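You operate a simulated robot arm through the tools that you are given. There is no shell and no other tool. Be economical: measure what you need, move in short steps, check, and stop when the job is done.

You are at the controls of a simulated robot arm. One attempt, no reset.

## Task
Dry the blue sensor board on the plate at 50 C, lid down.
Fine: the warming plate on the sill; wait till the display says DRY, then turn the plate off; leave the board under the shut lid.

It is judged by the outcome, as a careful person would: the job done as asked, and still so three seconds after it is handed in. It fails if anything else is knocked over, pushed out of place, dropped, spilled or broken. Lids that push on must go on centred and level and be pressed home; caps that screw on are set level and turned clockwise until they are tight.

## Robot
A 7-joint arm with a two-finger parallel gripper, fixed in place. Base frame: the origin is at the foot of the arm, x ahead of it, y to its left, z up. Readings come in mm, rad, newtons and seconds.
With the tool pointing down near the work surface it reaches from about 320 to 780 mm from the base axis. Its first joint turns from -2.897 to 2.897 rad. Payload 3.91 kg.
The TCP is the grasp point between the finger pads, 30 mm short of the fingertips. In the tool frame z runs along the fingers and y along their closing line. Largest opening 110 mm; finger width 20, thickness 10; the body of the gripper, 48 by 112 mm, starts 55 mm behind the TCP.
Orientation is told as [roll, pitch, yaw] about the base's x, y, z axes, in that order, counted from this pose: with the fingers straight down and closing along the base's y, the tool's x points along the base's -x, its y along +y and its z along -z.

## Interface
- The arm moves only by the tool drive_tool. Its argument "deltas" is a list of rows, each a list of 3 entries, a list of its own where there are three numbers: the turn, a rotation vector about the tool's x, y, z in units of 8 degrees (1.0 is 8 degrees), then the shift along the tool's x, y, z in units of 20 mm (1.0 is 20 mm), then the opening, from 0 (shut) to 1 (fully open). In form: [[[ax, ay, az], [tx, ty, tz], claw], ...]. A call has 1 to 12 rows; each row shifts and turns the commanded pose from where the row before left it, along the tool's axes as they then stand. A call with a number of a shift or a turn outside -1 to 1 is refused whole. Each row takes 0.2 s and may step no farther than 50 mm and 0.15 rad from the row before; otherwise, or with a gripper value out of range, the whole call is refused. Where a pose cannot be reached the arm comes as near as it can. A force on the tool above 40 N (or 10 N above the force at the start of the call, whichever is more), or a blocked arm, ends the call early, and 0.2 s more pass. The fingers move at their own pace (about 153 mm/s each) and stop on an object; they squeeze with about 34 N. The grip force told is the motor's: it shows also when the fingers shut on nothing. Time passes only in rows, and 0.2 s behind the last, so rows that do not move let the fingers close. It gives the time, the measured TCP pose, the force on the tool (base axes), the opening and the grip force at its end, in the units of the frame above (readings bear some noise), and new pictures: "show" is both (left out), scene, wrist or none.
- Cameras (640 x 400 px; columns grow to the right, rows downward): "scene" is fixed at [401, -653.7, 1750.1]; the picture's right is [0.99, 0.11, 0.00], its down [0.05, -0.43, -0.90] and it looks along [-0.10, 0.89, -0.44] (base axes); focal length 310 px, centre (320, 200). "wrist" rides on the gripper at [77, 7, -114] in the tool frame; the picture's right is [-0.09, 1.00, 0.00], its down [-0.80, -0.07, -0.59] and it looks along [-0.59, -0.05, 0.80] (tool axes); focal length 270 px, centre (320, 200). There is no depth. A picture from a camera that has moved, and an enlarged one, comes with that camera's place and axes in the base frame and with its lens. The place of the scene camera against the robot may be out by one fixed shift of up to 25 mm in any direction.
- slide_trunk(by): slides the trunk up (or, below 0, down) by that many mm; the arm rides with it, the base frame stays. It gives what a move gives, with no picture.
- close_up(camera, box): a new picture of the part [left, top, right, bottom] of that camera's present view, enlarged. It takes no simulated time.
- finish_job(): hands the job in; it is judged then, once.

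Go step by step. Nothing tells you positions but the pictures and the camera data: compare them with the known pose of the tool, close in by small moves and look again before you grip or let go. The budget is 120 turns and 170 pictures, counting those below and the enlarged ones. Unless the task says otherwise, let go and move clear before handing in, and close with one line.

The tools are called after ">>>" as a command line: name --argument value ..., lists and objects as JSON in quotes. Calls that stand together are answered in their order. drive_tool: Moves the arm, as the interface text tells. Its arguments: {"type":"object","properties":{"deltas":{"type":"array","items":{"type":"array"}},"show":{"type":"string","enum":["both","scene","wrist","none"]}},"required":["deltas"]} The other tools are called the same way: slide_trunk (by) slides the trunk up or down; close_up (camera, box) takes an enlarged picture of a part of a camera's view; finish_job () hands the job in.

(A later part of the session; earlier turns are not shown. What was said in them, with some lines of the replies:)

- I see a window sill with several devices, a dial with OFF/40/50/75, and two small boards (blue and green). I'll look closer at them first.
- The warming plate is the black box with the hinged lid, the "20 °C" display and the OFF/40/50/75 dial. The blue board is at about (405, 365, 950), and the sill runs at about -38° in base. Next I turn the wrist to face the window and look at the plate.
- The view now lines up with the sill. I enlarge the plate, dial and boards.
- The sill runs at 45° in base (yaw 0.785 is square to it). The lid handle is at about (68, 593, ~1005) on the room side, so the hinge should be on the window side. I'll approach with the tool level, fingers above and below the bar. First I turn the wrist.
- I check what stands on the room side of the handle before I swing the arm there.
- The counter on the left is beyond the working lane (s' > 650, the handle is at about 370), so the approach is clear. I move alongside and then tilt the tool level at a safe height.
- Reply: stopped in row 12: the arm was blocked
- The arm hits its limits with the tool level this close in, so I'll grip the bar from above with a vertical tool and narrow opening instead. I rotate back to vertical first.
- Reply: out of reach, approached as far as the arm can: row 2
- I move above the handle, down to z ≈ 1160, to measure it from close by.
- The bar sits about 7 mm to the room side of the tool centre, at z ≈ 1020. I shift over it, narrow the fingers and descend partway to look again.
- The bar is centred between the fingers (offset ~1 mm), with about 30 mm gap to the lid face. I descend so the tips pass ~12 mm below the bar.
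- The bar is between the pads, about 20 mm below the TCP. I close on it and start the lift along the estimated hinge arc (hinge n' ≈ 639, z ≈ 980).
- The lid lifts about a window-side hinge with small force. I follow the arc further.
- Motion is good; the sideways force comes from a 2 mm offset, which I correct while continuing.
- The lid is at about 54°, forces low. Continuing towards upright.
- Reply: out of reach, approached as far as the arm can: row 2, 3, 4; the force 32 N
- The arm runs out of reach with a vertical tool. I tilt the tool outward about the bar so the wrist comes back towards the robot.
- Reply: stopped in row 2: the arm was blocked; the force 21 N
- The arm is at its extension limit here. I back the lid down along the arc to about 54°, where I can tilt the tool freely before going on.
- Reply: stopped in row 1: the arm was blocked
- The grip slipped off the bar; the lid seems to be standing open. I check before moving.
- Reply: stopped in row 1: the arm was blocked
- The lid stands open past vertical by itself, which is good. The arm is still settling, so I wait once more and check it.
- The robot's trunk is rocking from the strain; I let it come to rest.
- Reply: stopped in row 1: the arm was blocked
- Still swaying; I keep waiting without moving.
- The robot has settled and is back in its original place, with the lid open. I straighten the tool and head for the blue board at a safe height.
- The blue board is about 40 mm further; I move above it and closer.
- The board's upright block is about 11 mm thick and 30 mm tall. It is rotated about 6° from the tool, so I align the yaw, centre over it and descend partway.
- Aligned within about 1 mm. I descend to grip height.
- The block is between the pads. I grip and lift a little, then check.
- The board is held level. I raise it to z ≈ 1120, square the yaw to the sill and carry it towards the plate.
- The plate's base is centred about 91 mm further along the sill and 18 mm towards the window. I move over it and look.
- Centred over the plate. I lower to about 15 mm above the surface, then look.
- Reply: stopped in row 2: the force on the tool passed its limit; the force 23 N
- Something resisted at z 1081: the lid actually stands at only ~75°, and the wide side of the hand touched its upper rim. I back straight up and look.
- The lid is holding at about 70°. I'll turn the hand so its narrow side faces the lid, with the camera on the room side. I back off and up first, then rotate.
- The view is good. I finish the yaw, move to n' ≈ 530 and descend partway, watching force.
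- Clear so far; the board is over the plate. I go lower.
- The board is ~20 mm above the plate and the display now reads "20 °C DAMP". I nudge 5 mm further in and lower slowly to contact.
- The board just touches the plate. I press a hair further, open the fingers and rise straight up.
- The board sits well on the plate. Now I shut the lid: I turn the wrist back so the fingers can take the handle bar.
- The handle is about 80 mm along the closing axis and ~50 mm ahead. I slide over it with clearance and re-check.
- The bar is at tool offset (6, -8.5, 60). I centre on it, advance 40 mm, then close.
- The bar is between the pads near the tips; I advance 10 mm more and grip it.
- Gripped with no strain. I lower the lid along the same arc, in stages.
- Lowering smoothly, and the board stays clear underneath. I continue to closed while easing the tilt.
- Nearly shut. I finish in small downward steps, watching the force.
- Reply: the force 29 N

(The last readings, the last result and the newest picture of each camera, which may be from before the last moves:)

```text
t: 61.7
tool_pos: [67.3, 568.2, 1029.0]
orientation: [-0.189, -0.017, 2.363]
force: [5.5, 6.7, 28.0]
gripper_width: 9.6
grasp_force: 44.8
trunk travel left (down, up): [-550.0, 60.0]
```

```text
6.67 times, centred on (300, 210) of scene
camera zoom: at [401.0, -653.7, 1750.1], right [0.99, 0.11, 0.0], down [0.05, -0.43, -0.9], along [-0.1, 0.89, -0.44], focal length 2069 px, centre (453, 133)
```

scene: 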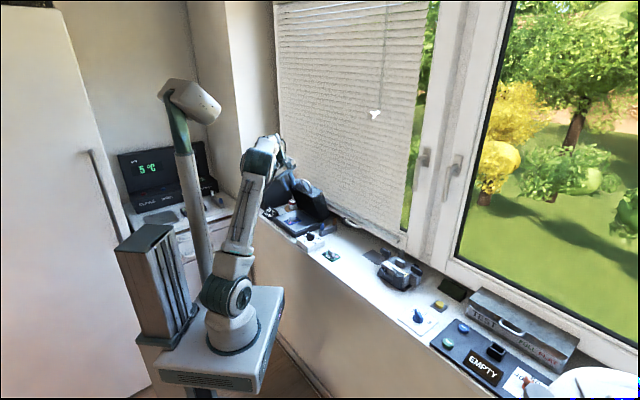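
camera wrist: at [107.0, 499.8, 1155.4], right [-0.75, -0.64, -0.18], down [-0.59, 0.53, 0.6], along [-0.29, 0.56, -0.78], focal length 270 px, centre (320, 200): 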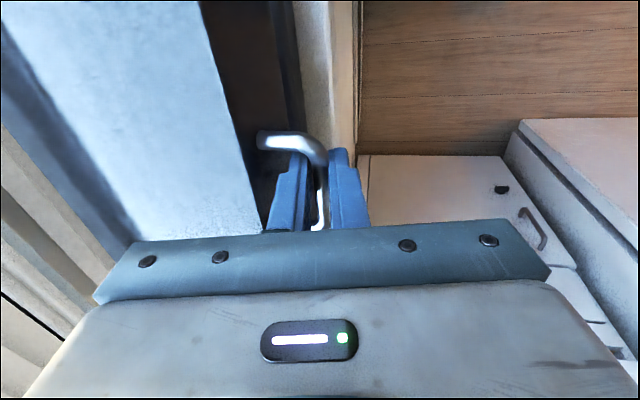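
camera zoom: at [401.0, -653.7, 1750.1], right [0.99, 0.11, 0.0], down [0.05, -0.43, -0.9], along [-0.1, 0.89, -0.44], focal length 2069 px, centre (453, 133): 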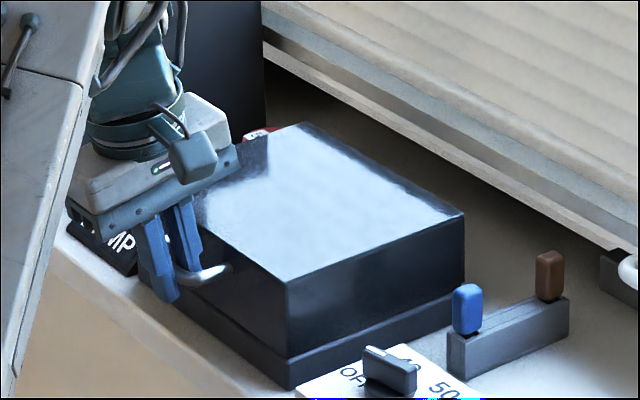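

The lid is down exactly as at the start. I ease the push, open slightly and withdraw along the finger axis.

>>> drive_tool --deltas '[[[0, 0, 0], [0, -0.03, -0.15], 0], [[0, 0, 0], [0, 0, 0], 0.22], [[0, 0, 0], [0, 0, 0], 0.22], [[0, 0, 0], [0, 0, -0.5], 0.22], [[0, 0, 0], [0, 0, -1], 0.22], [[0, 0, 0], [0, 0, -1], 0.22], [[0, 0, 0], [0, 0, -1], 0.22], [[-0.65, 0, 0], [0, 0, -1], 0.22], [[-0.65, 0, 0], [0, 0, -1], 0.22]]' --show "both"

>>> close_up --camera "scene" --box '[260, 180, 340, 240]'

```text
t: 63.7
tool_pos: [55.3, 556.5, 1137.1]
orientation: [0.002, -0.01, 2.363]
force: [-0.4, 0.1, 0.3]
gripper_width: 24.3
grasp_force: 0.1
trunk travel left (down, up): [-550.0, 60.0]
camera wrist: at [107.3, 497.8, 1250.6], right [-0.76, -0.65, 0.0], down [-0.52, 0.61, 0.6], along [-0.39, 0.46, -0.8], focal length 270 px, centre (320, 200)
```

scene: 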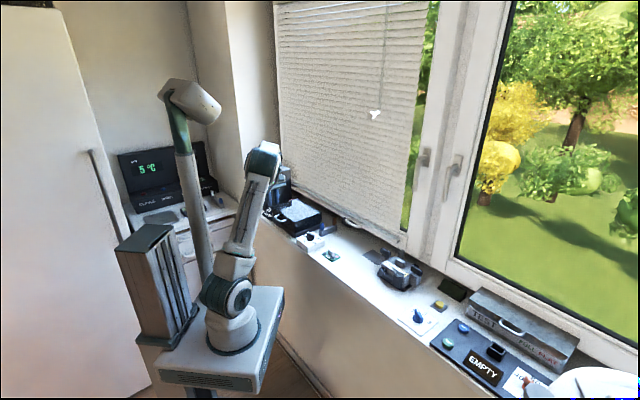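
wrist: 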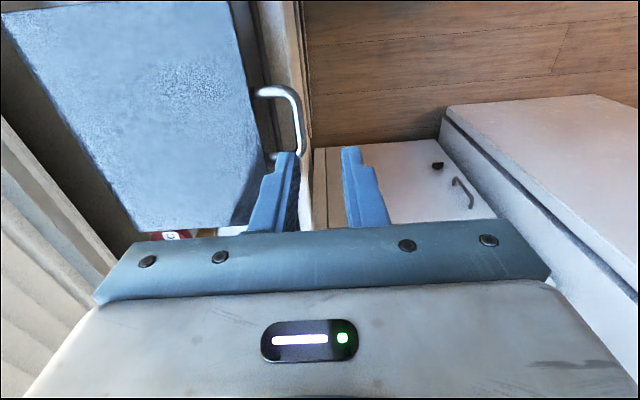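

```text
6.67 times, centred on (300, 210) of scene
camera zoom: at [401.0, -653.7, 1750.1], right [0.99, 0.11, 0.0], down [0.05, -0.43, -0.9], along [-0.1, 0.89, -0.44], focal length 2069 px, centre (453, 133)
```

zoom: 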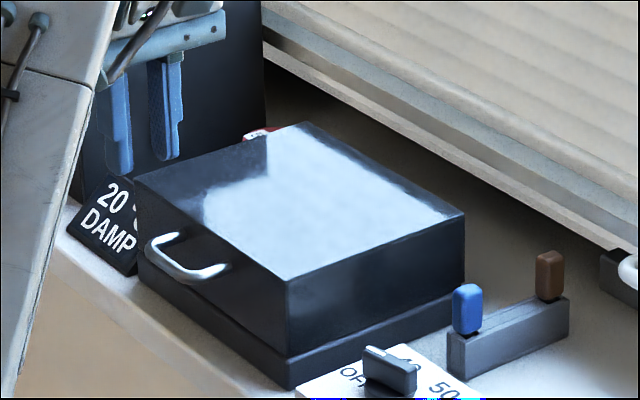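

The lid is shut and the display reads 20 °C DAMP. Next is the dial at about (229, 494): I move above it.

>>> drive_tool --deltas '[[[0, 0, 0], [0.93, -0.44, 0], 0.3], [[0, 0, 0], [0.93, -0.44, 0], 0.3], [[0, 0, 0], [0.93, -0.44, 0], 0.3], [[0, 0, 0], [0.93, -0.44, 0], 0.3], [[0, 0, 0], [0.93, -0.44, 0], 0.3], [[0, 0, 0], [0.93, -0.44, 0], 0.3], [[0, 0, 0], [0.93, -0.44, 0], 0.3], [[0, 0, 0], [0.93, -0.44, 0], 0.3], [[0, 0, 0], [0.93, -0.44, 0.5], 0.3], [[0, 0, 0], [0, 0, 0.8], 0.3], [[0, 0, 0], [0, 0, 0.7], 0.3]]' --show "wrist"

>>> close_up --camera "wrist" --box '[220, 60, 420, 220]'

```text
t: 66.1
tool_pos: [230.3, 493.9, 1096.1]
orientation: [0.002, -0.009, 2.364]
force: [0.7, -0.5, 0.0]
gripper_width: 32.8
grasp_force: 0.1
trunk travel left (down, up): [-550.0, 60.0]
camera wrist: at [281.8, 435.4, 1210.0], right [-0.76, -0.65, 0.0], down [-0.52, 0.61, 0.6], along [-0.39, 0.46, -0.8], focal length 270 px, centre (320, 200)
```

wrist: 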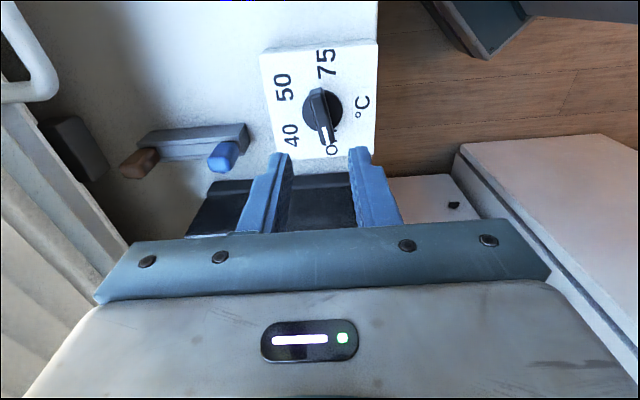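

```text
2.50 times, centred on (320, 140) of wrist
camera zoom: at [281.8, 435.4, 1210.0], right [-0.76, -0.65, 0.0], down [-0.52, 0.61, 0.6], along [-0.39, 0.46, -0.8], focal length 676 px, centre (320, 350)
```

zoom: 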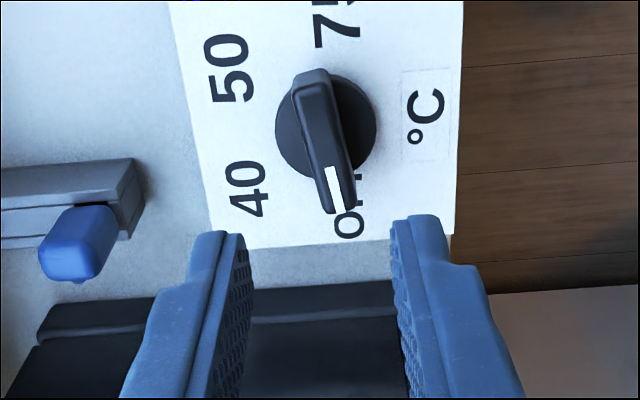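

Pointer is at OFF; from there 50 lies about 135° clockwise. The grip bar is rotated ~9° from the tool. I align, centre and come down partway.

>>> drive_tool --deltas '[[[0, 0.06, -0.55], [0.05, 0.07, 0.5], 0.22], [[0, 0, -0.55], [0.04, 0.06, 0.8], 0.22], [[0, 0, 0], [0, 0, 0.9], 0.22]]' --show "wrist"

>>> close_up --camera "wrist" --box '[240, 80, 400, 200]'

>>> close_up --camera "scene" --box '[280, 205, 340, 250]'

```text
t: 66.9
tool_pos: [230.2, 491.8, 1051.4]
orientation: [0.001, 0.001, 2.518]
force: [0.1, 0.0, 0.5]
gripper_width: 24.2
grasp_force: 0.1
trunk travel left (down, up): [-550.0, 60.0]
camera wrist: at [288.7, 442.1, 1165.9], right [-0.65, -0.76, 0.0], down [-0.61, 0.53, 0.59], along [-0.45, 0.39, -0.8], focal length 270 px, centre (320, 200)
```

wrist: 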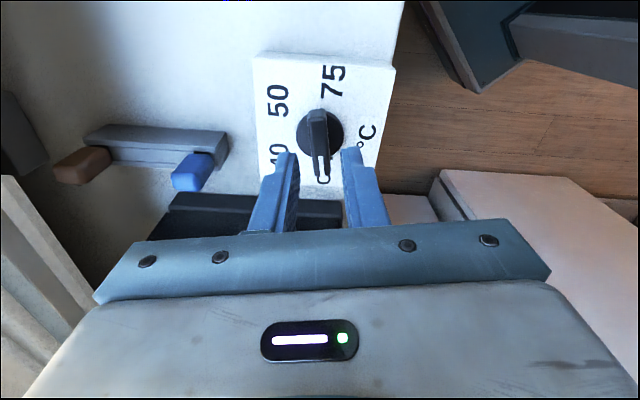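

```text
3.33 times, centred on (320, 140) of wrist
camera zoom: at [288.7, 442.1, 1165.9], right [-0.65, -0.76, 0.0], down [-0.61, 0.53, 0.59], along [-0.45, 0.39, -0.8], focal length 901 px, centre (320, 400)
```

zoom: 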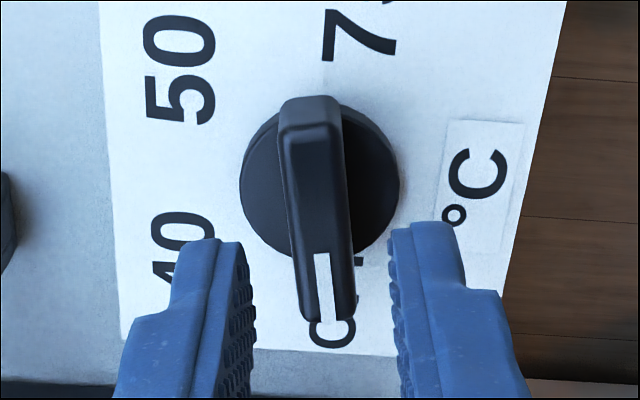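

```text
8.89 times, centred on (310, 228) of scene
camera zoom: at [401.0, -653.7, 1750.1], right [0.99, 0.11, 0.0], down [0.05, -0.43, -0.9], along [-0.1, 0.89, -0.44], focal length 2759 px, centre (409, -44)
```

zoom: 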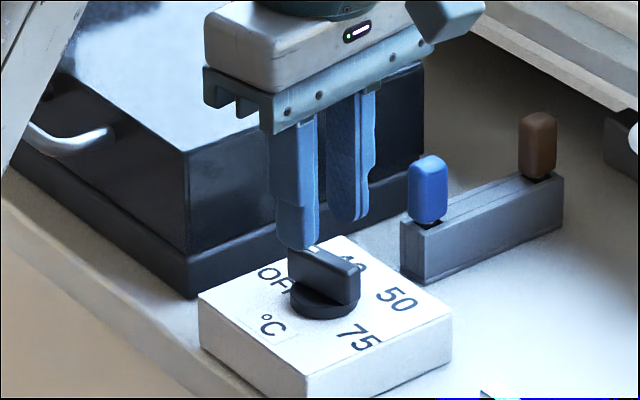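

Centred. I descend so the tips sit beside the knob's bar, just above its disc, then grip.

>>> drive_tool --deltas '[[[0, 0, 0.2], [0, 0.04, 0.9], 0.22], [[0, 0, 0], [0, 0, 0.9], 0.22], [[0, 0, 0], [0, 0, 0], 0.22]]' --show "wrist"

>>> close_up --camera "scene" --box '[280, 205, 340, 250]'

```text
t: 67.7
tool_pos: [229.0, 491.8, 1018.0]
orientation: [-0.006, -0.002, 2.489]
force: [1.3, -1.4, 23.8]
gripper_width: 24.3
grasp_force: 0.0
trunk travel left (down, up): [-550.0, 60.0]
camera wrist: at [286.5, 439.5, 1132.4], right [-0.68, -0.74, -0.01], down [-0.59, 0.54, 0.6], along [-0.44, 0.41, -0.8], focal length 270 px, centre (320, 200)
```

wrist: 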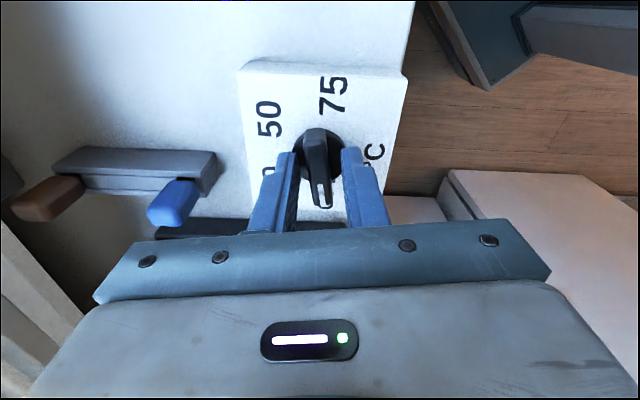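

```text
8.89 times, centred on (310, 228) of scene
camera zoom: at [401.0, -653.7, 1750.1], right [0.99, 0.11, 0.0], down [0.05, -0.43, -0.9], along [-0.1, 0.89, -0.44], focal length 2759 px, centre (409, -44)
```

zoom: 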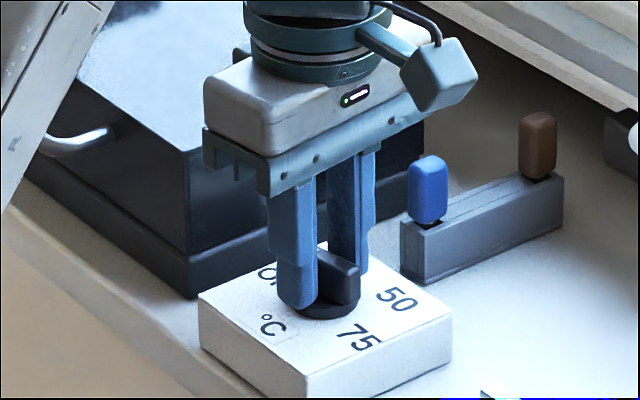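

The tips touch the disc; I lift 6 mm from the commanded depth and close on the bar.

>>> drive_tool --deltas '[[[0, 0, 0], [0, 0, -0.3], 0.22], [[0, 0, 0], [0, 0, 0], 0], [[0, 0, 0], [0, 0, 0], 0], [[0, 0, 0], [0, 0, 0], 0]]' --show "wrist"

>>> close_up --camera "wrist" --box '[220, 60, 420, 220]'

```text
t: 68.7
tool_pos: [229.5, 491.4, 1017.9]
orientation: [0.006, 0.0, 2.489]
force: [0.6, -1.6, -26.0]
gripper_width: 11.9
grasp_force: 44.6
trunk travel left (down, up): [-550.0, 60.0]
camera wrist: at [287.9, 441.0, 1132.8], right [-0.68, -0.74, 0.01], down [-0.59, 0.55, 0.59], along [-0.44, 0.4, -0.8], focal length 270 px, centre (320, 200)
```

wrist: 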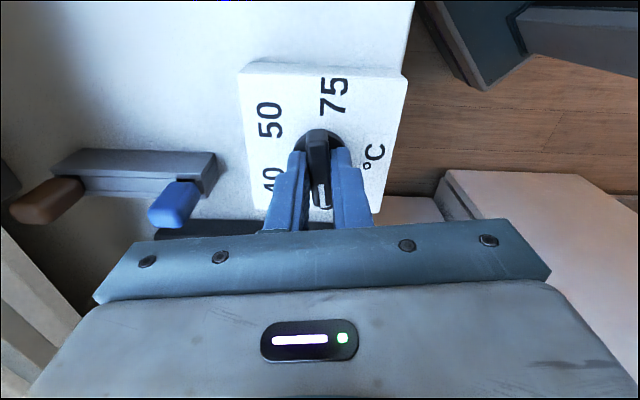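

```text
2.50 times, centred on (320, 140) of wrist
camera zoom: at [287.9, 441.0, 1132.8], right [-0.68, -0.74, 0.01], down [-0.59, 0.55, 0.59], along [-0.44, 0.4, -0.8], focal length 676 px, centre (320, 350)
```

zoom: 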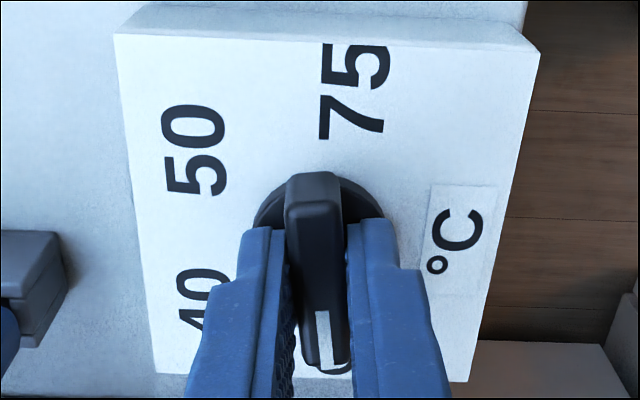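

Gripped. I relieve the upward pull and start turning clockwise.

>>> drive_tool --deltas '[[[0, 0, 0], [0, 0, 0.2], 0], [[0, 0, 0.8], [0, 0, 0], 0], [[0, 0, 0.8], [0, 0, 0], 0], [[0, 0, 0.8], [0, 0, 0], 0], [[0, 0, 0.8], [0, 0, 0], 0]]' --show "wrist"

```text
t: 69.9
tool_pos: [229.3, 491.9, 1018.6]
orientation: [-0.003, -0.001, 2.041]
force: [3.4, -0.7, 13.1]
gripper_width: 11.9
grasp_force: 45.3
trunk travel left (down, up): [-550.0, 60.0]
camera wrist: at [258.9, 420.3, 1132.6], right [-0.93, -0.37, 0.0], down [-0.3, 0.74, 0.6], along [-0.22, 0.55, -0.8], focal length 270 px, centre (320, 200)
```

wrist: 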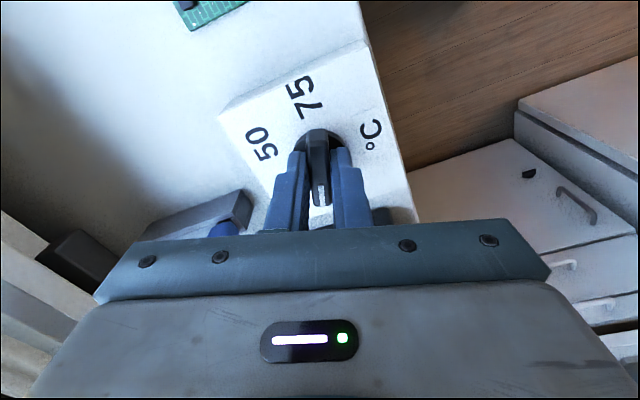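

The knob turns freely. I continue.

>>> drive_tool --deltas '[[[0, 0, 0.85], [0, 0, -0.1], 0], [[0, 0, 0.85], [0, 0, 0], 0], [[0, 0, 0.85], [0, 0, 0], 0], [[0, 0, 0.85], [0, 0, 0], 0], [[0, 0, 0.85], [0, 0, 0], 0], [[0, 0, 0.85], [0, 0, 0], 0], [[0, 0, 0.85], [0, 0, 0], 0], [[0, 0, 0.85], [0, 0, 0], 0], [[0, 0, 0.85], [0, 0, 0], 0], [[0, 0, 0.85], [0, 0, 0], 0], [[0, 0, 0.85], [0, 0, 0], 0], [[0, 0, 0.85], [0, 0, 0], 0]]' --show "wrist"

>>> close_up --camera "scene" --box '[270, 195, 340, 250]'

```text
t: 72.5
tool_pos: [229.3, 491.1, 1018.2]
orientation: [-0.001, 0.003, 0.614]
force: [1.0, -0.2, -11.9]
gripper_width: 11.8
grasp_force: 45.1
trunk travel left (down, up): [-550.0, 60.0]
camera wrist: at [163.5, 453.8, 1133.0], right [-0.5, 0.86, 0.0], down [0.7, 0.41, 0.59], along [0.51, 0.3, -0.81], focal length 270 px, centre (320, 200)
```

wrist: 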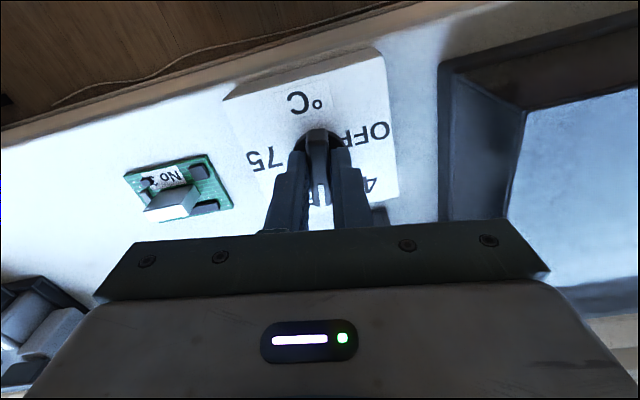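

```text
7.27 times, centred on (305, 222) of scene
camera zoom: at [401.0, -653.7, 1750.1], right [0.99, 0.11, 0.0], down [0.05, -0.43, -0.9], along [-0.1, 0.89, -0.44], focal length 2257 px, centre (429, 36)
```

zoom: 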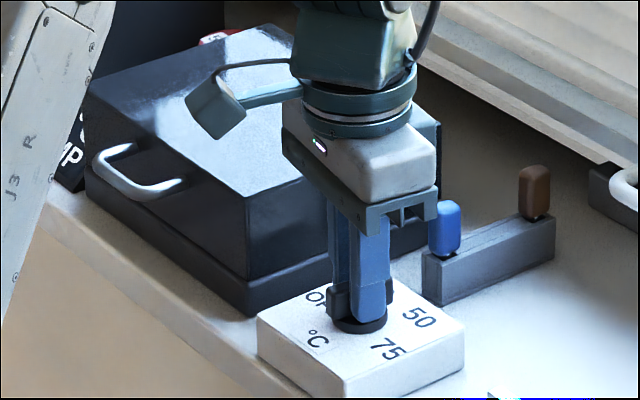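

About 107° done; 26° more to 50.

>>> drive_tool --deltas '[[[0, 0, 0.8], [0, 0, 0], 0], [[0, 0, 0.8], [0, 0, 0], 0], [[0, 0, 0.8], [0, 0, 0], 0], [[0, 0, 0.85], [0, 0, 0], 0], [[0, 0, 0], [0, 0, 0.05], 0]]' --show "none"

>>> drive_tool --deltas '[[[0, 0, 0], [0, 0, 0], 0.22], [[0, 0, 0], [0, 0, 0], 0.22], [[0, 0, 0], [0, 0, -0.8], 0.22], [[0, 0, 0], [0, 0, -1], 0.22], [[0, 0, 0], [0, 0, -1], 0.22], [[0, 0, 0], [0, 0, -1], 0.22]]' --show "wrist"

>>> close_up --camera "wrist" --box '[220, 30, 420, 190]'

>>> close_up --camera "scene" --box '[260, 190, 340, 250]'

```text
t: 73.7
tool_pos: [229.6, 491.8, 1018.7]
orientation: [0.001, 0.002, 0.163]
force: [-1.2, -2.9, -4.5]
gripper_width: 11.8
grasp_force: 44.3
trunk travel left (down, up): [-550.0, 60.0]
```

```text
t: 75.1
tool_pos: [228.0, 491.0, 1094.5]
orientation: [0.001, 0.0, 0.163]
force: [-0.2, 0.3, 0.1]
gripper_width: 24.4
grasp_force: 0.0
trunk travel left (down, up): [-550.0, 60.0]
camera wrist: at [152.5, 485.6, 1209.0], right [-0.08, 1.0, 0.0], down [0.8, 0.06, 0.59], along [0.59, 0.05, -0.8], focal length 270 px, centre (320, 200)
```

wrist: 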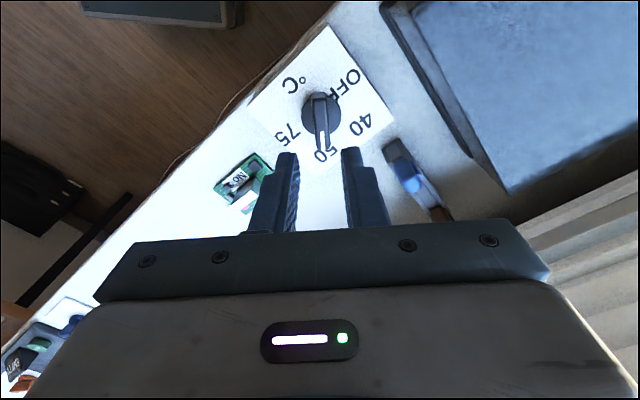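

```text
2.50 times, centred on (320, 110) of wrist
camera zoom: at [152.5, 485.6, 1209.0], right [-0.08, 1.0, 0.0], down [0.8, 0.06, 0.59], along [0.59, 0.05, -0.8], focal length 676 px, centre (320, 425)
```

zoom: 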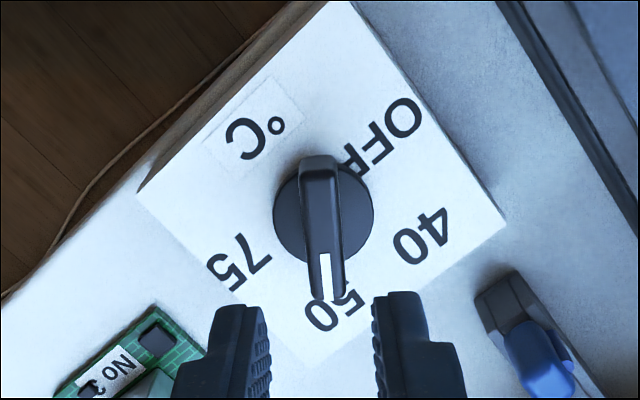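

```text
6.67 times, centred on (300, 220) of scene
camera zoom: at [401.0, -653.7, 1750.1], right [0.99, 0.11, 0.0], down [0.05, -0.43, -0.9], along [-0.1, 0.89, -0.44], focal length 2069 px, centre (453, 67)
```

zoom: 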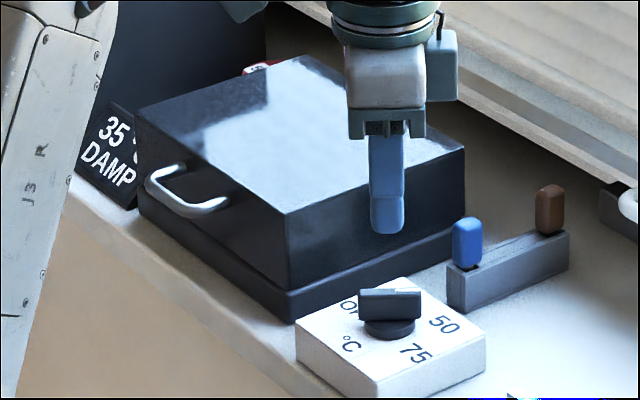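

The pointer is at 50 and the display has risen to 35 °C DAMP. I wait and read the display.

>>> drive_tool --deltas '[[[0, 0, 0], [0, 0, 0], 0.22], [[0, 0, 0], [0, 0, 0], 0.22], [[0, 0, 0], [0, 0, 0], 0.22], [[0, 0, 0], [0, 0, 0], 0.22], [[0, 0, 0], [0, 0, 0], 0.22], [[0, 0, 0], [0, 0, 0], 0.22], [[0, 0, 0], [0, 0, 0], 0.22], [[0, 0, 0], [0, 0, 0], 0.22], [[0, 0, 0], [0, 0, 0], 0.22], [[0, 0, 0], [0, 0, 0], 0.22], [[0, 0, 0], [0, 0, 0], 0.22], [[0, 0, 0], [0, 0, 0], 0.22]]' --show "none"

>>> close_up --camera "scene" --box '[250, 190, 330, 250]'

```text
t: 77.7
tool_pos: [229.3, 490.0, 1093.5]
orientation: [0.001, 0.0, 0.164]
force: [0.2, 0.7, 0.9]
gripper_width: 24.3
grasp_force: 0.1
trunk travel left (down, up): [-550.0, 60.0]
```

```text
6.67 times, centred on (290, 220) of scene
camera zoom: at [401.0, -653.7, 1750.1], right [0.99, 0.11, 0.0], down [0.05, -0.43, -0.9], along [-0.1, 0.89, -0.44], focal length 2069 px, centre (520, 67)
```

zoom: 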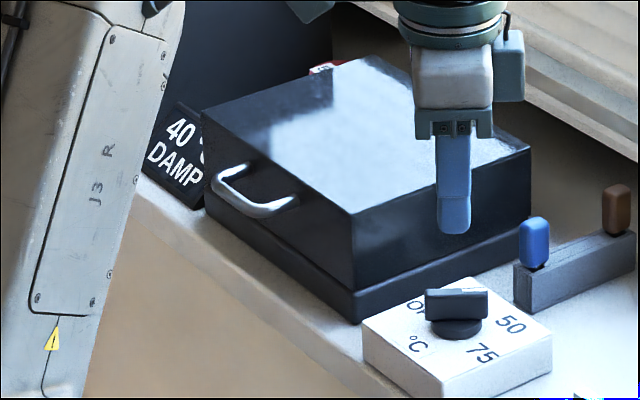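

The display shows 40 and rising, and the lid and dial are fine. I keep waiting above the dial.

>>> drive_tool --deltas '[[[0, 0, 0], [0, 0, 0], 0.22], [[0, 0, 0], [0, 0, 0], 0.22], [[0, 0, 0], [0, 0, 0], 0.22], [[0, 0, 0], [0, 0, 0], 0.22], [[0, 0, 0], [0, 0, 0], 0.22], [[0, 0, 0], [0, 0, 0], 0.22], [[0, 0, 0], [0, 0, 0], 0.22], [[0, 0, 0], [0, 0, 0], 0.22], [[0, 0, 0], [0, 0, 0], 0.22], [[0, 0, 0], [0, 0, 0], 0.22], [[0, 0, 0], [0, 0, 0], 0.22], [[0, 0, 0], [0, 0, 0], 0.22]]' --show "none"

>>> drive_tool --deltas '[[[0, 0, 0], [0, 0, 0], 0.22], [[0, 0, 0], [0, 0, 0], 0.22], [[0, 0, 0], [0, 0, 0], 0.22], [[0, 0, 0], [0, 0, 0], 0.22], [[0, 0, 0], [0, 0, 0], 0.22], [[0, 0, 0], [0, 0, 0], 0.22], [[0, 0, 0], [0, 0, 0], 0.22], [[0, 0, 0], [0, 0, 0], 0.22], [[0, 0, 0], [0, 0, 0], 0.22], [[0, 0, 0], [0, 0, 0], 0.22], [[0, 0, 0], [0, 0, 0], 0.22], [[0, 0, 0], [0, 0, 0], 0.22]]' --show "none"

>>> close_up --camera "scene" --box '[250, 190, 330, 250]'

```text
t: 80.3
tool_pos: [228.8, 490.0, 1095.2]
orientation: [0.0, -0.001, 0.165]
force: [0.2, -0.4, 0.5]
gripper_width: 24.0
grasp_force: 0.0
trunk travel left (down, up): [-550.0, 60.0]
```

```text
t: 82.9
tool_pos: [228.7, 491.2, 1093.8]
orientation: [0.001, -0.001, 0.164]
force: [-0.2, -0.2, 0.1]
gripper_width: 24.1
grasp_force: 0.2
trunk travel left (down, up): [-550.0, 60.0]
```

```text
6.67 times, centred on (290, 220) of scene
camera zoom: at [401.0, -653.7, 1750.1], right [0.99, 0.11, 0.0], down [0.05, -0.43, -0.9], along [-0.1, 0.89, -0.44], focal length 2069 px, centre (520, 67)
```

zoom: 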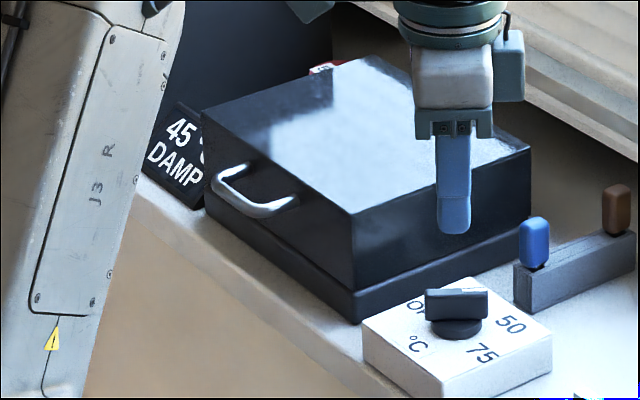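

45 °C, still DAMP. More waiting.

>>> drive_tool --deltas '[[[0, 0, 0], [0, 0, 0], 0.22], [[0, 0, 0], [0, 0, 0], 0.22], [[0, 0, 0], [0, 0, 0], 0.22], [[0, 0, 0], [0, 0, 0], 0.22], [[0, 0, 0], [0, 0, 0], 0.22], [[0, 0, 0], [0, 0, 0], 0.22], [[0, 0, 0], [0, 0, 0], 0.22], [[0, 0, 0], [0, 0, 0], 0.22], [[0, 0, 0], [0, 0, 0], 0.22], [[0, 0, 0], [0, 0, 0], 0.22], [[0, 0, 0], [0, 0, 0], 0.22], [[0, 0, 0], [0, 0, 0], 0.22]]' --show "none"

>>> drive_tool --deltas '[[[0, 0, 0], [0, 0, 0], 0.22], [[0, 0, 0], [0, 0, 0], 0.22], [[0, 0, 0], [0, 0, 0], 0.22], [[0, 0, 0], [0, 0, 0], 0.22], [[0, 0, 0], [0, 0, 0], 0.22], [[0, 0, 0], [0, 0, 0], 0.22], [[0, 0, 0], [0, 0, 0], 0.22], [[0, 0, 0], [0, 0, 0], 0.22], [[0, 0, 0], [0, 0, 0], 0.22], [[0, 0, 0], [0, 0, 0], 0.22], [[0, 0, 0], [0, 0, 0], 0.22], [[0, 0, 0], [0, 0, 0], 0.22]]' --show "none"

>>> close_up --camera "scene" --box '[250, 190, 330, 250]'

```text
t: 85.5
tool_pos: [228.1, 490.3, 1093.6]
orientation: [0.0, 0.001, 0.164]
force: [-0.1, 0.2, -0.1]
gripper_width: 24.3
grasp_force: 0.1
trunk travel left (down, up): [-550.0, 60.0]
```

```text
t: 88.1
tool_pos: [230.1, 488.8, 1093.6]
orientation: [0.0, 0.001, 0.165]
force: [-0.9, 0.5, -0.1]
gripper_width: 24.0
grasp_force: 0.0
trunk travel left (down, up): [-550.0, 60.0]
```

```text
6.67 times, centred on (290, 220) of scene
camera zoom: at [401.0, -653.7, 1750.1], right [0.99, 0.11, 0.0], down [0.05, -0.43, -0.9], along [-0.1, 0.89, -0.44], focal length 2069 px, centre (520, 67)
```

zoom: 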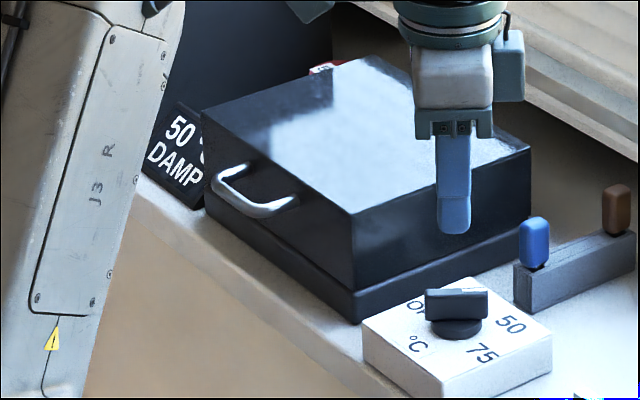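

It is at 50 °C, DAMP. I wait for DRY.

>>> drive_tool --deltas '[[[0, 0, 0], [0, 0, 0], 0.22], [[0, 0, 0], [0, 0, 0], 0.22], [[0, 0, 0], [0, 0, 0], 0.22], [[0, 0, 0], [0, 0, 0], 0.22], [[0, 0, 0], [0, 0, 0], 0.22], [[0, 0, 0], [0, 0, 0], 0.22], [[0, 0, 0], [0, 0, 0], 0.22], [[0, 0, 0], [0, 0, 0], 0.22], [[0, 0, 0], [0, 0, 0], 0.22], [[0, 0, 0], [0, 0, 0], 0.22], [[0, 0, 0], [0, 0, 0], 0.22], [[0, 0, 0], [0, 0, 0], 0.22]]' --show "none"

>>> drive_tool --deltas '[[[0, 0, 0], [0, 0, 0], 0.22], [[0, 0, 0], [0, 0, 0], 0.22], [[0, 0, 0], [0, 0, 0], 0.22], [[0, 0, 0], [0, 0, 0], 0.22], [[0, 0, 0], [0, 0, 0], 0.22], [[0, 0, 0], [0, 0, 0], 0.22], [[0, 0, 0], [0, 0, 0], 0.22], [[0, 0, 0], [0, 0, 0], 0.22], [[0, 0, 0], [0, 0, 0], 0.22], [[0, 0, 0], [0, 0, 0], 0.22], [[0, 0, 0], [0, 0, 0], 0.22], [[0, 0, 0], [0, 0, 0], 0.22]]' --show "none"

>>> close_up --camera "scene" --box '[250, 190, 330, 250]'

```text
t: 90.7
tool_pos: [229.1, 490.7, 1093.6]
orientation: [0.0, 0.001, 0.164]
force: [0.0, 0.9, 0.1]
gripper_width: 24.0
grasp_force: 0.0
trunk travel left (down, up): [-550.0, 60.0]
```

```text
t: 93.3
tool_pos: [229.5, 490.7, 1094.5]
orientation: [0.0, 0.001, 0.163]
force: [-0.3, 0.4, 0.4]
gripper_width: 24.3
grasp_force: 0.0
trunk travel left (down, up): [-550.0, 60.0]
```

```text
6.67 times, centred on (290, 220) of scene
camera zoom: at [401.0, -653.7, 1750.1], right [0.99, 0.11, 0.0], down [0.05, -0.43, -0.9], along [-0.1, 0.89, -0.44], focal length 2069 px, centre (520, 67)
```

zoom: 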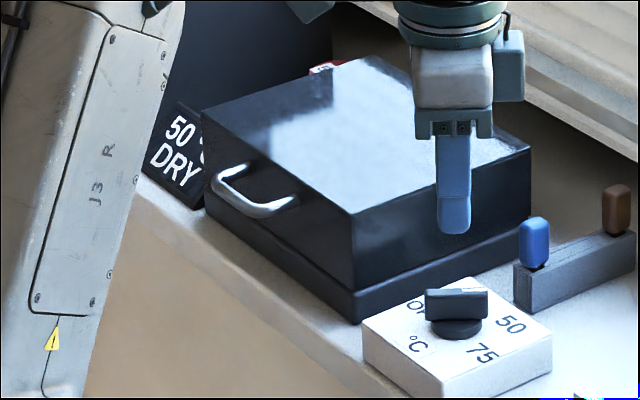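

The display says DRY. I go back down on the knob and grip it to turn it to OFF.

>>> drive_tool --deltas '[[[0, 0, 0], [0, 0, 1], 0.22], [[0, 0, 0], [0, 0, 1], 0.22], [[0, 0, 0], [0, 0, 1], 0.22], [[0, 0, 0], [0, 0, 0.65], 0.22], [[0, 0, 0], [0, 0, 0], 0], [[0, 0, 0], [0, 0, 0], 0], [[0, 0, 0], [0, 0, 0], 0]]' --show "none"

>>> drive_tool --deltas '[[[0, 0, -0.83], [0, 0, 0], 0], [[0, 0, -0.83], [0, 0, 0], 0], [[0, 0, -0.83], [0, 0, 0], 0], [[0, 0, -0.83], [0, 0, 0], 0], [[0, 0, -0.83], [0, 0, 0], 0], [[0, 0, -0.83], [0, 0, 0], 0], [[0, 0, -0.83], [0, 0, 0], 0], [[0, 0, -0.83], [0, 0, 0], 0], [[0, 0, -0.83], [0, 0, 0], 0], [[0, 0, -0.83], [0, 0, 0], 0]]' --show "wrist"

```text
t: 94.9
tool_pos: [230.4, 491.0, 1021.8]
orientation: [0.0, -0.002, 0.166]
force: [2.2, 10.7, 12.5]
gripper_width: 11.8
grasp_force: 45.0
trunk travel left (down, up): [-550.0, 60.0]
```

```text
t: 97.1
tool_pos: [230.2, 490.4, 1019.4]
orientation: [0.0, 0.001, 1.324]
force: [-1.0, 1.2, -5.0]
gripper_width: 11.8
grasp_force: 45.3
trunk travel left (down, up): [-550.0, 60.0]
camera wrist: at [205.0, 419.8, 1135.6], right [-0.94, 0.33, 0.0], down [0.27, 0.76, 0.59], along [0.19, 0.56, -0.81], focal length 270 px, centre (320, 200)
```

wrist: 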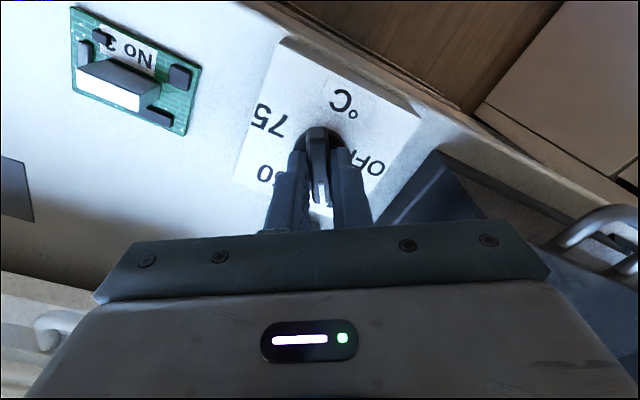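

Half way; I turn the remaining 67° to OFF, then release and rise.

>>> drive_tool --deltas '[[[0, 0, -0.84], [0, 0, 0], 0], [[0, 0, -0.84], [0, 0, 0], 0], [[0, 0, -0.84], [0, 0, 0], 0], [[0, 0, -0.84], [0, 0, 0], 0], [[0, 0, -0.84], [0, 0, 0], 0], [[0, 0, -0.84], [0, 0, 0], 0], [[0, 0, -0.84], [0, 0, 0], 0], [[0, 0, -0.84], [0, 0, 0], 0], [[0, 0, -0.84], [0, 0, 0], 0], [[0, 0, -0.84], [0, 0, 0], 0], [[0, 0, 0], [0, 0, 0], 0]]' --show "none"

>>> drive_tool --deltas '[[[0, 0, 0], [0, 0, 0], 0.22], [[0, 0, 0], [0, 0, 0], 0.22], [[0, 0, 0], [0, 0, -0.8], 0.22], [[0, 0, 0], [0, 0, -1], 0.22], [[0, 0, 0], [0, 0, -1], 0.22], [[0, 0, 0], [0, 0, -1], 0.22]]' --show "wrist"

>>> close_up --camera "wrist" --box '[220, 40, 420, 200]'

>>> close_up --camera "scene" --box '[250, 190, 330, 250]'

```text
t: 99.5
tool_pos: [229.1, 491.4, 1020.6]
orientation: [-0.001, 0.0, 2.496]
force: [2.2, -0.1, 1.7]
gripper_width: 11.6
grasp_force: 44.7
trunk travel left (down, up): [-550.0, 60.0]
```

```text
t: 100.9
tool_pos: [229.8, 491.7, 1098.2]
orientation: [0.001, -0.003, 2.497]
force: [-0.4, -0.2, -0.2]
gripper_width: 24.5
grasp_force: 0.1
trunk travel left (down, up): [-550.0, 60.0]
camera wrist: at [287.5, 440.3, 1212.9], right [-0.67, -0.74, 0.0], down [-0.6, 0.54, 0.6], along [-0.44, 0.4, -0.8], focal length 270 px, centre (320, 200)
```

wrist: 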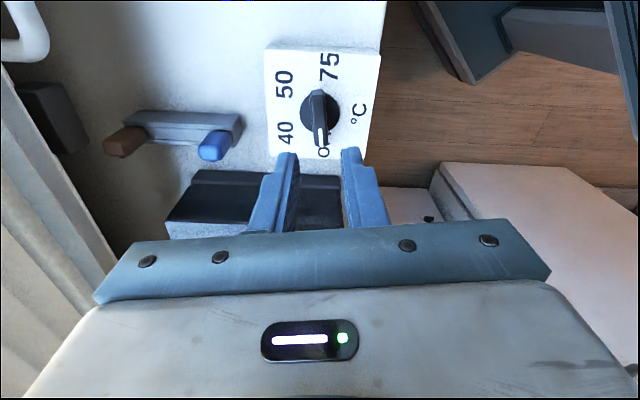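

```text
2.50 times, centred on (320, 120) of wrist
camera zoom: at [287.5, 440.3, 1212.9], right [-0.67, -0.74, 0.0], down [-0.6, 0.54, 0.6], along [-0.44, 0.4, -0.8], focal length 676 px, centre (320, 400)
```

zoom: 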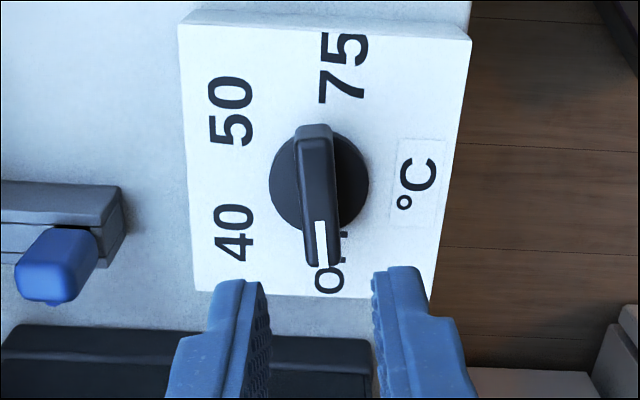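

```text
6.67 times, centred on (290, 220) of scene
camera zoom: at [401.0, -653.7, 1750.1], right [0.99, 0.11, 0.0], down [0.05, -0.43, -0.9], along [-0.1, 0.89, -0.44], focal length 2069 px, centre (520, 67)
```

zoom: 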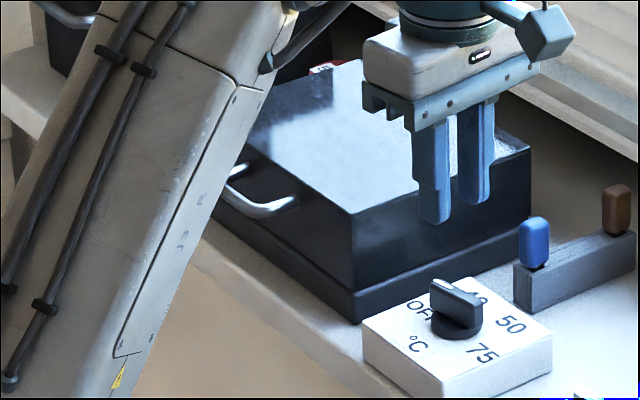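

The pointer is back at OFF and the lid is shut. I rise clear and check that the display cools and everything is in place.

>>> drive_tool --deltas '[[[0, 0, 0], [0, 0, -1], 0.3], [[0, 0, 0], [0, 0, -1], 0.3], [[0, 0, 0], [0, 0.4, -1], 0.3], [[0, 0, 0], [0.8, 0.6, -1], 0.3], [[0, 0, 0], [0.8, 0.6, -1], 0.3], [[0, 0, 0], [0.8, 0.6, -1], 0.3], [[0, 0, 0], [0.8, 0.6, -1], 0.3], [[0, 0, 0], [0.8, 0.6, -1], 0.3], [[0, 0, 0], [0.8, 0.6, 0], 0.3], [[0, 0, 0], [0.8, 0.6, 0], 0.3]]' --show "both"

>>> close_up --camera "scene" --box '[240, 170, 400, 290]'

```text
t: 103.1
tool_pos: [264.9, 348.8, 1255.7]
orientation: [-0.001, 0.0, 2.498]
force: [0.3, -0.6, -0.5]
gripper_width: 32.8
grasp_force: 0.0
trunk travel left (down, up): [-550.0, 60.0]
camera wrist: at [322.7, 297.4, 1371.4], right [-0.67, -0.74, 0.0], down [-0.6, 0.54, 0.59], along [-0.44, 0.4, -0.8], focal length 270 px, centre (320, 200)
```

scene: 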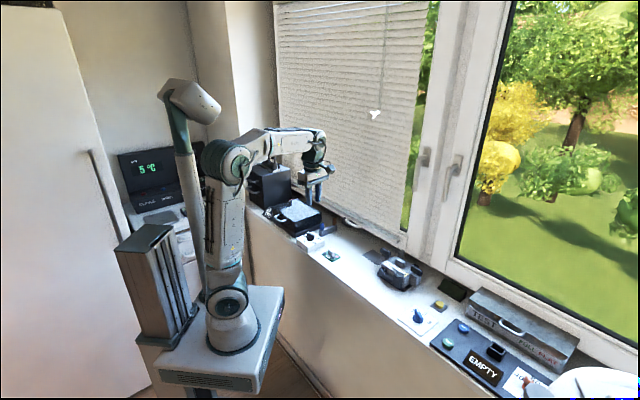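
wrist: 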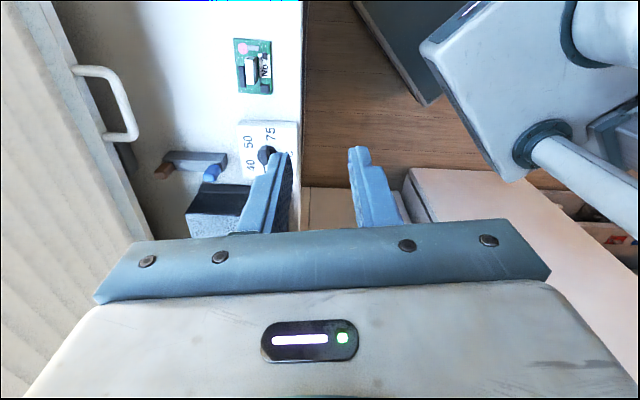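

```text
3.33 times, centred on (320, 230) of scene
camera zoom: at [401.0, -653.7, 1750.1], right [0.99, 0.11, 0.0], down [0.05, -0.43, -0.9], along [-0.1, 0.89, -0.44], focal length 1035 px, centre (320, 100)
```

zoom: 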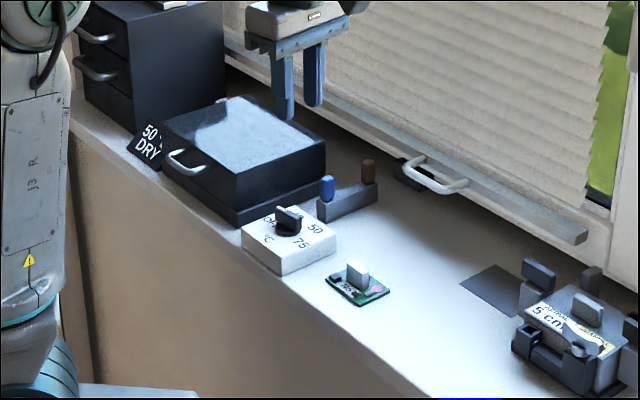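

Everything is in place and the display reads 50 DRY. I wait briefly to see it cool, confirming the plate is off.

>>> drive_tool --deltas '[[[0, 0, 0], [0, 0, 0], 0.3], [[0, 0, 0], [0, 0, 0], 0.3], [[0, 0, 0], [0, 0, 0], 0.3], [[0, 0, 0], [0, 0, 0], 0.3], [[0, 0, 0], [0, 0, 0], 0.3], [[0, 0, 0], [0, 0, 0], 0.3], [[0, 0, 0], [0, 0, 0], 0.3], [[0, 0, 0], [0, 0, 0], 0.3], [[0, 0, 0], [0, 0, 0], 0.3], [[0, 0, 0], [0, 0, 0], 0.3], [[0, 0, 0], [0, 0, 0], 0.3], [[0, 0, 0], [0, 0, 0], 0.3]]' --show "none"

>>> drive_tool --deltas '[[[0, 0, 0], [0, 0, 0], 0.3], [[0, 0, 0], [0, 0, 0], 0.3], [[0, 0, 0], [0, 0, 0], 0.3], [[0, 0, 0], [0, 0, 0], 0.3], [[0, 0, 0], [0, 0, 0], 0.3], [[0, 0, 0], [0, 0, 0], 0.3], [[0, 0, 0], [0, 0, 0], 0.3], [[0, 0, 0], [0, 0, 0], 0.3], [[0, 0, 0], [0, 0, 0], 0.3], [[0, 0, 0], [0, 0, 0], 0.3], [[0, 0, 0], [0, 0, 0], 0.3], [[0, 0, 0], [0, 0, 0], 0.3]]' --show "none"

>>> close_up --camera "scene" --box '[250, 185, 330, 245]'

```text
t: 105.7
tool_pos: [266.1, 348.0, 1256.1]
orientation: [0.0, 0.0, 2.496]
force: [-0.2, -0.1, -0.8]
gripper_width: 33.2
grasp_force: 0.0
trunk travel left (down, up): [-550.0, 60.0]
```

```text
t: 108.3
tool_pos: [265.5, 348.8, 1255.9]
orientation: [0.0, -0.001, 2.495]
force: [0.0, 0.9, -0.7]
gripper_width: 33.0
grasp_force: 0.1
trunk travel left (down, up): [-550.0, 60.0]
```

```text
6.67 times, centred on (290, 215) of scene
camera zoom: at [401.0, -653.7, 1750.1], right [0.99, 0.11, 0.0], down [0.05, -0.43, -0.9], along [-0.1, 0.89, -0.44], focal length 2069 px, centre (520, 100)
```

zoom: 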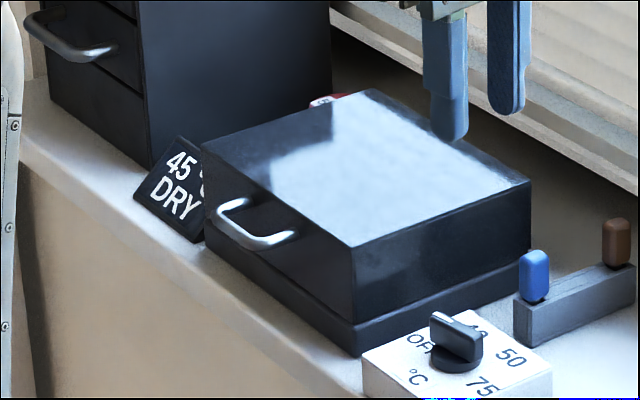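

The display now reads 45 °C DRY and falling, so the plate is off. The lid is shut and the arm is clear, so I hand the job in.

>>> finish_job

```text
The job is handed in.
```

The blue sensor board was dried at 50 °C until the display read DRY; the plate is now off and cooling, and the board is still under the shut lid.
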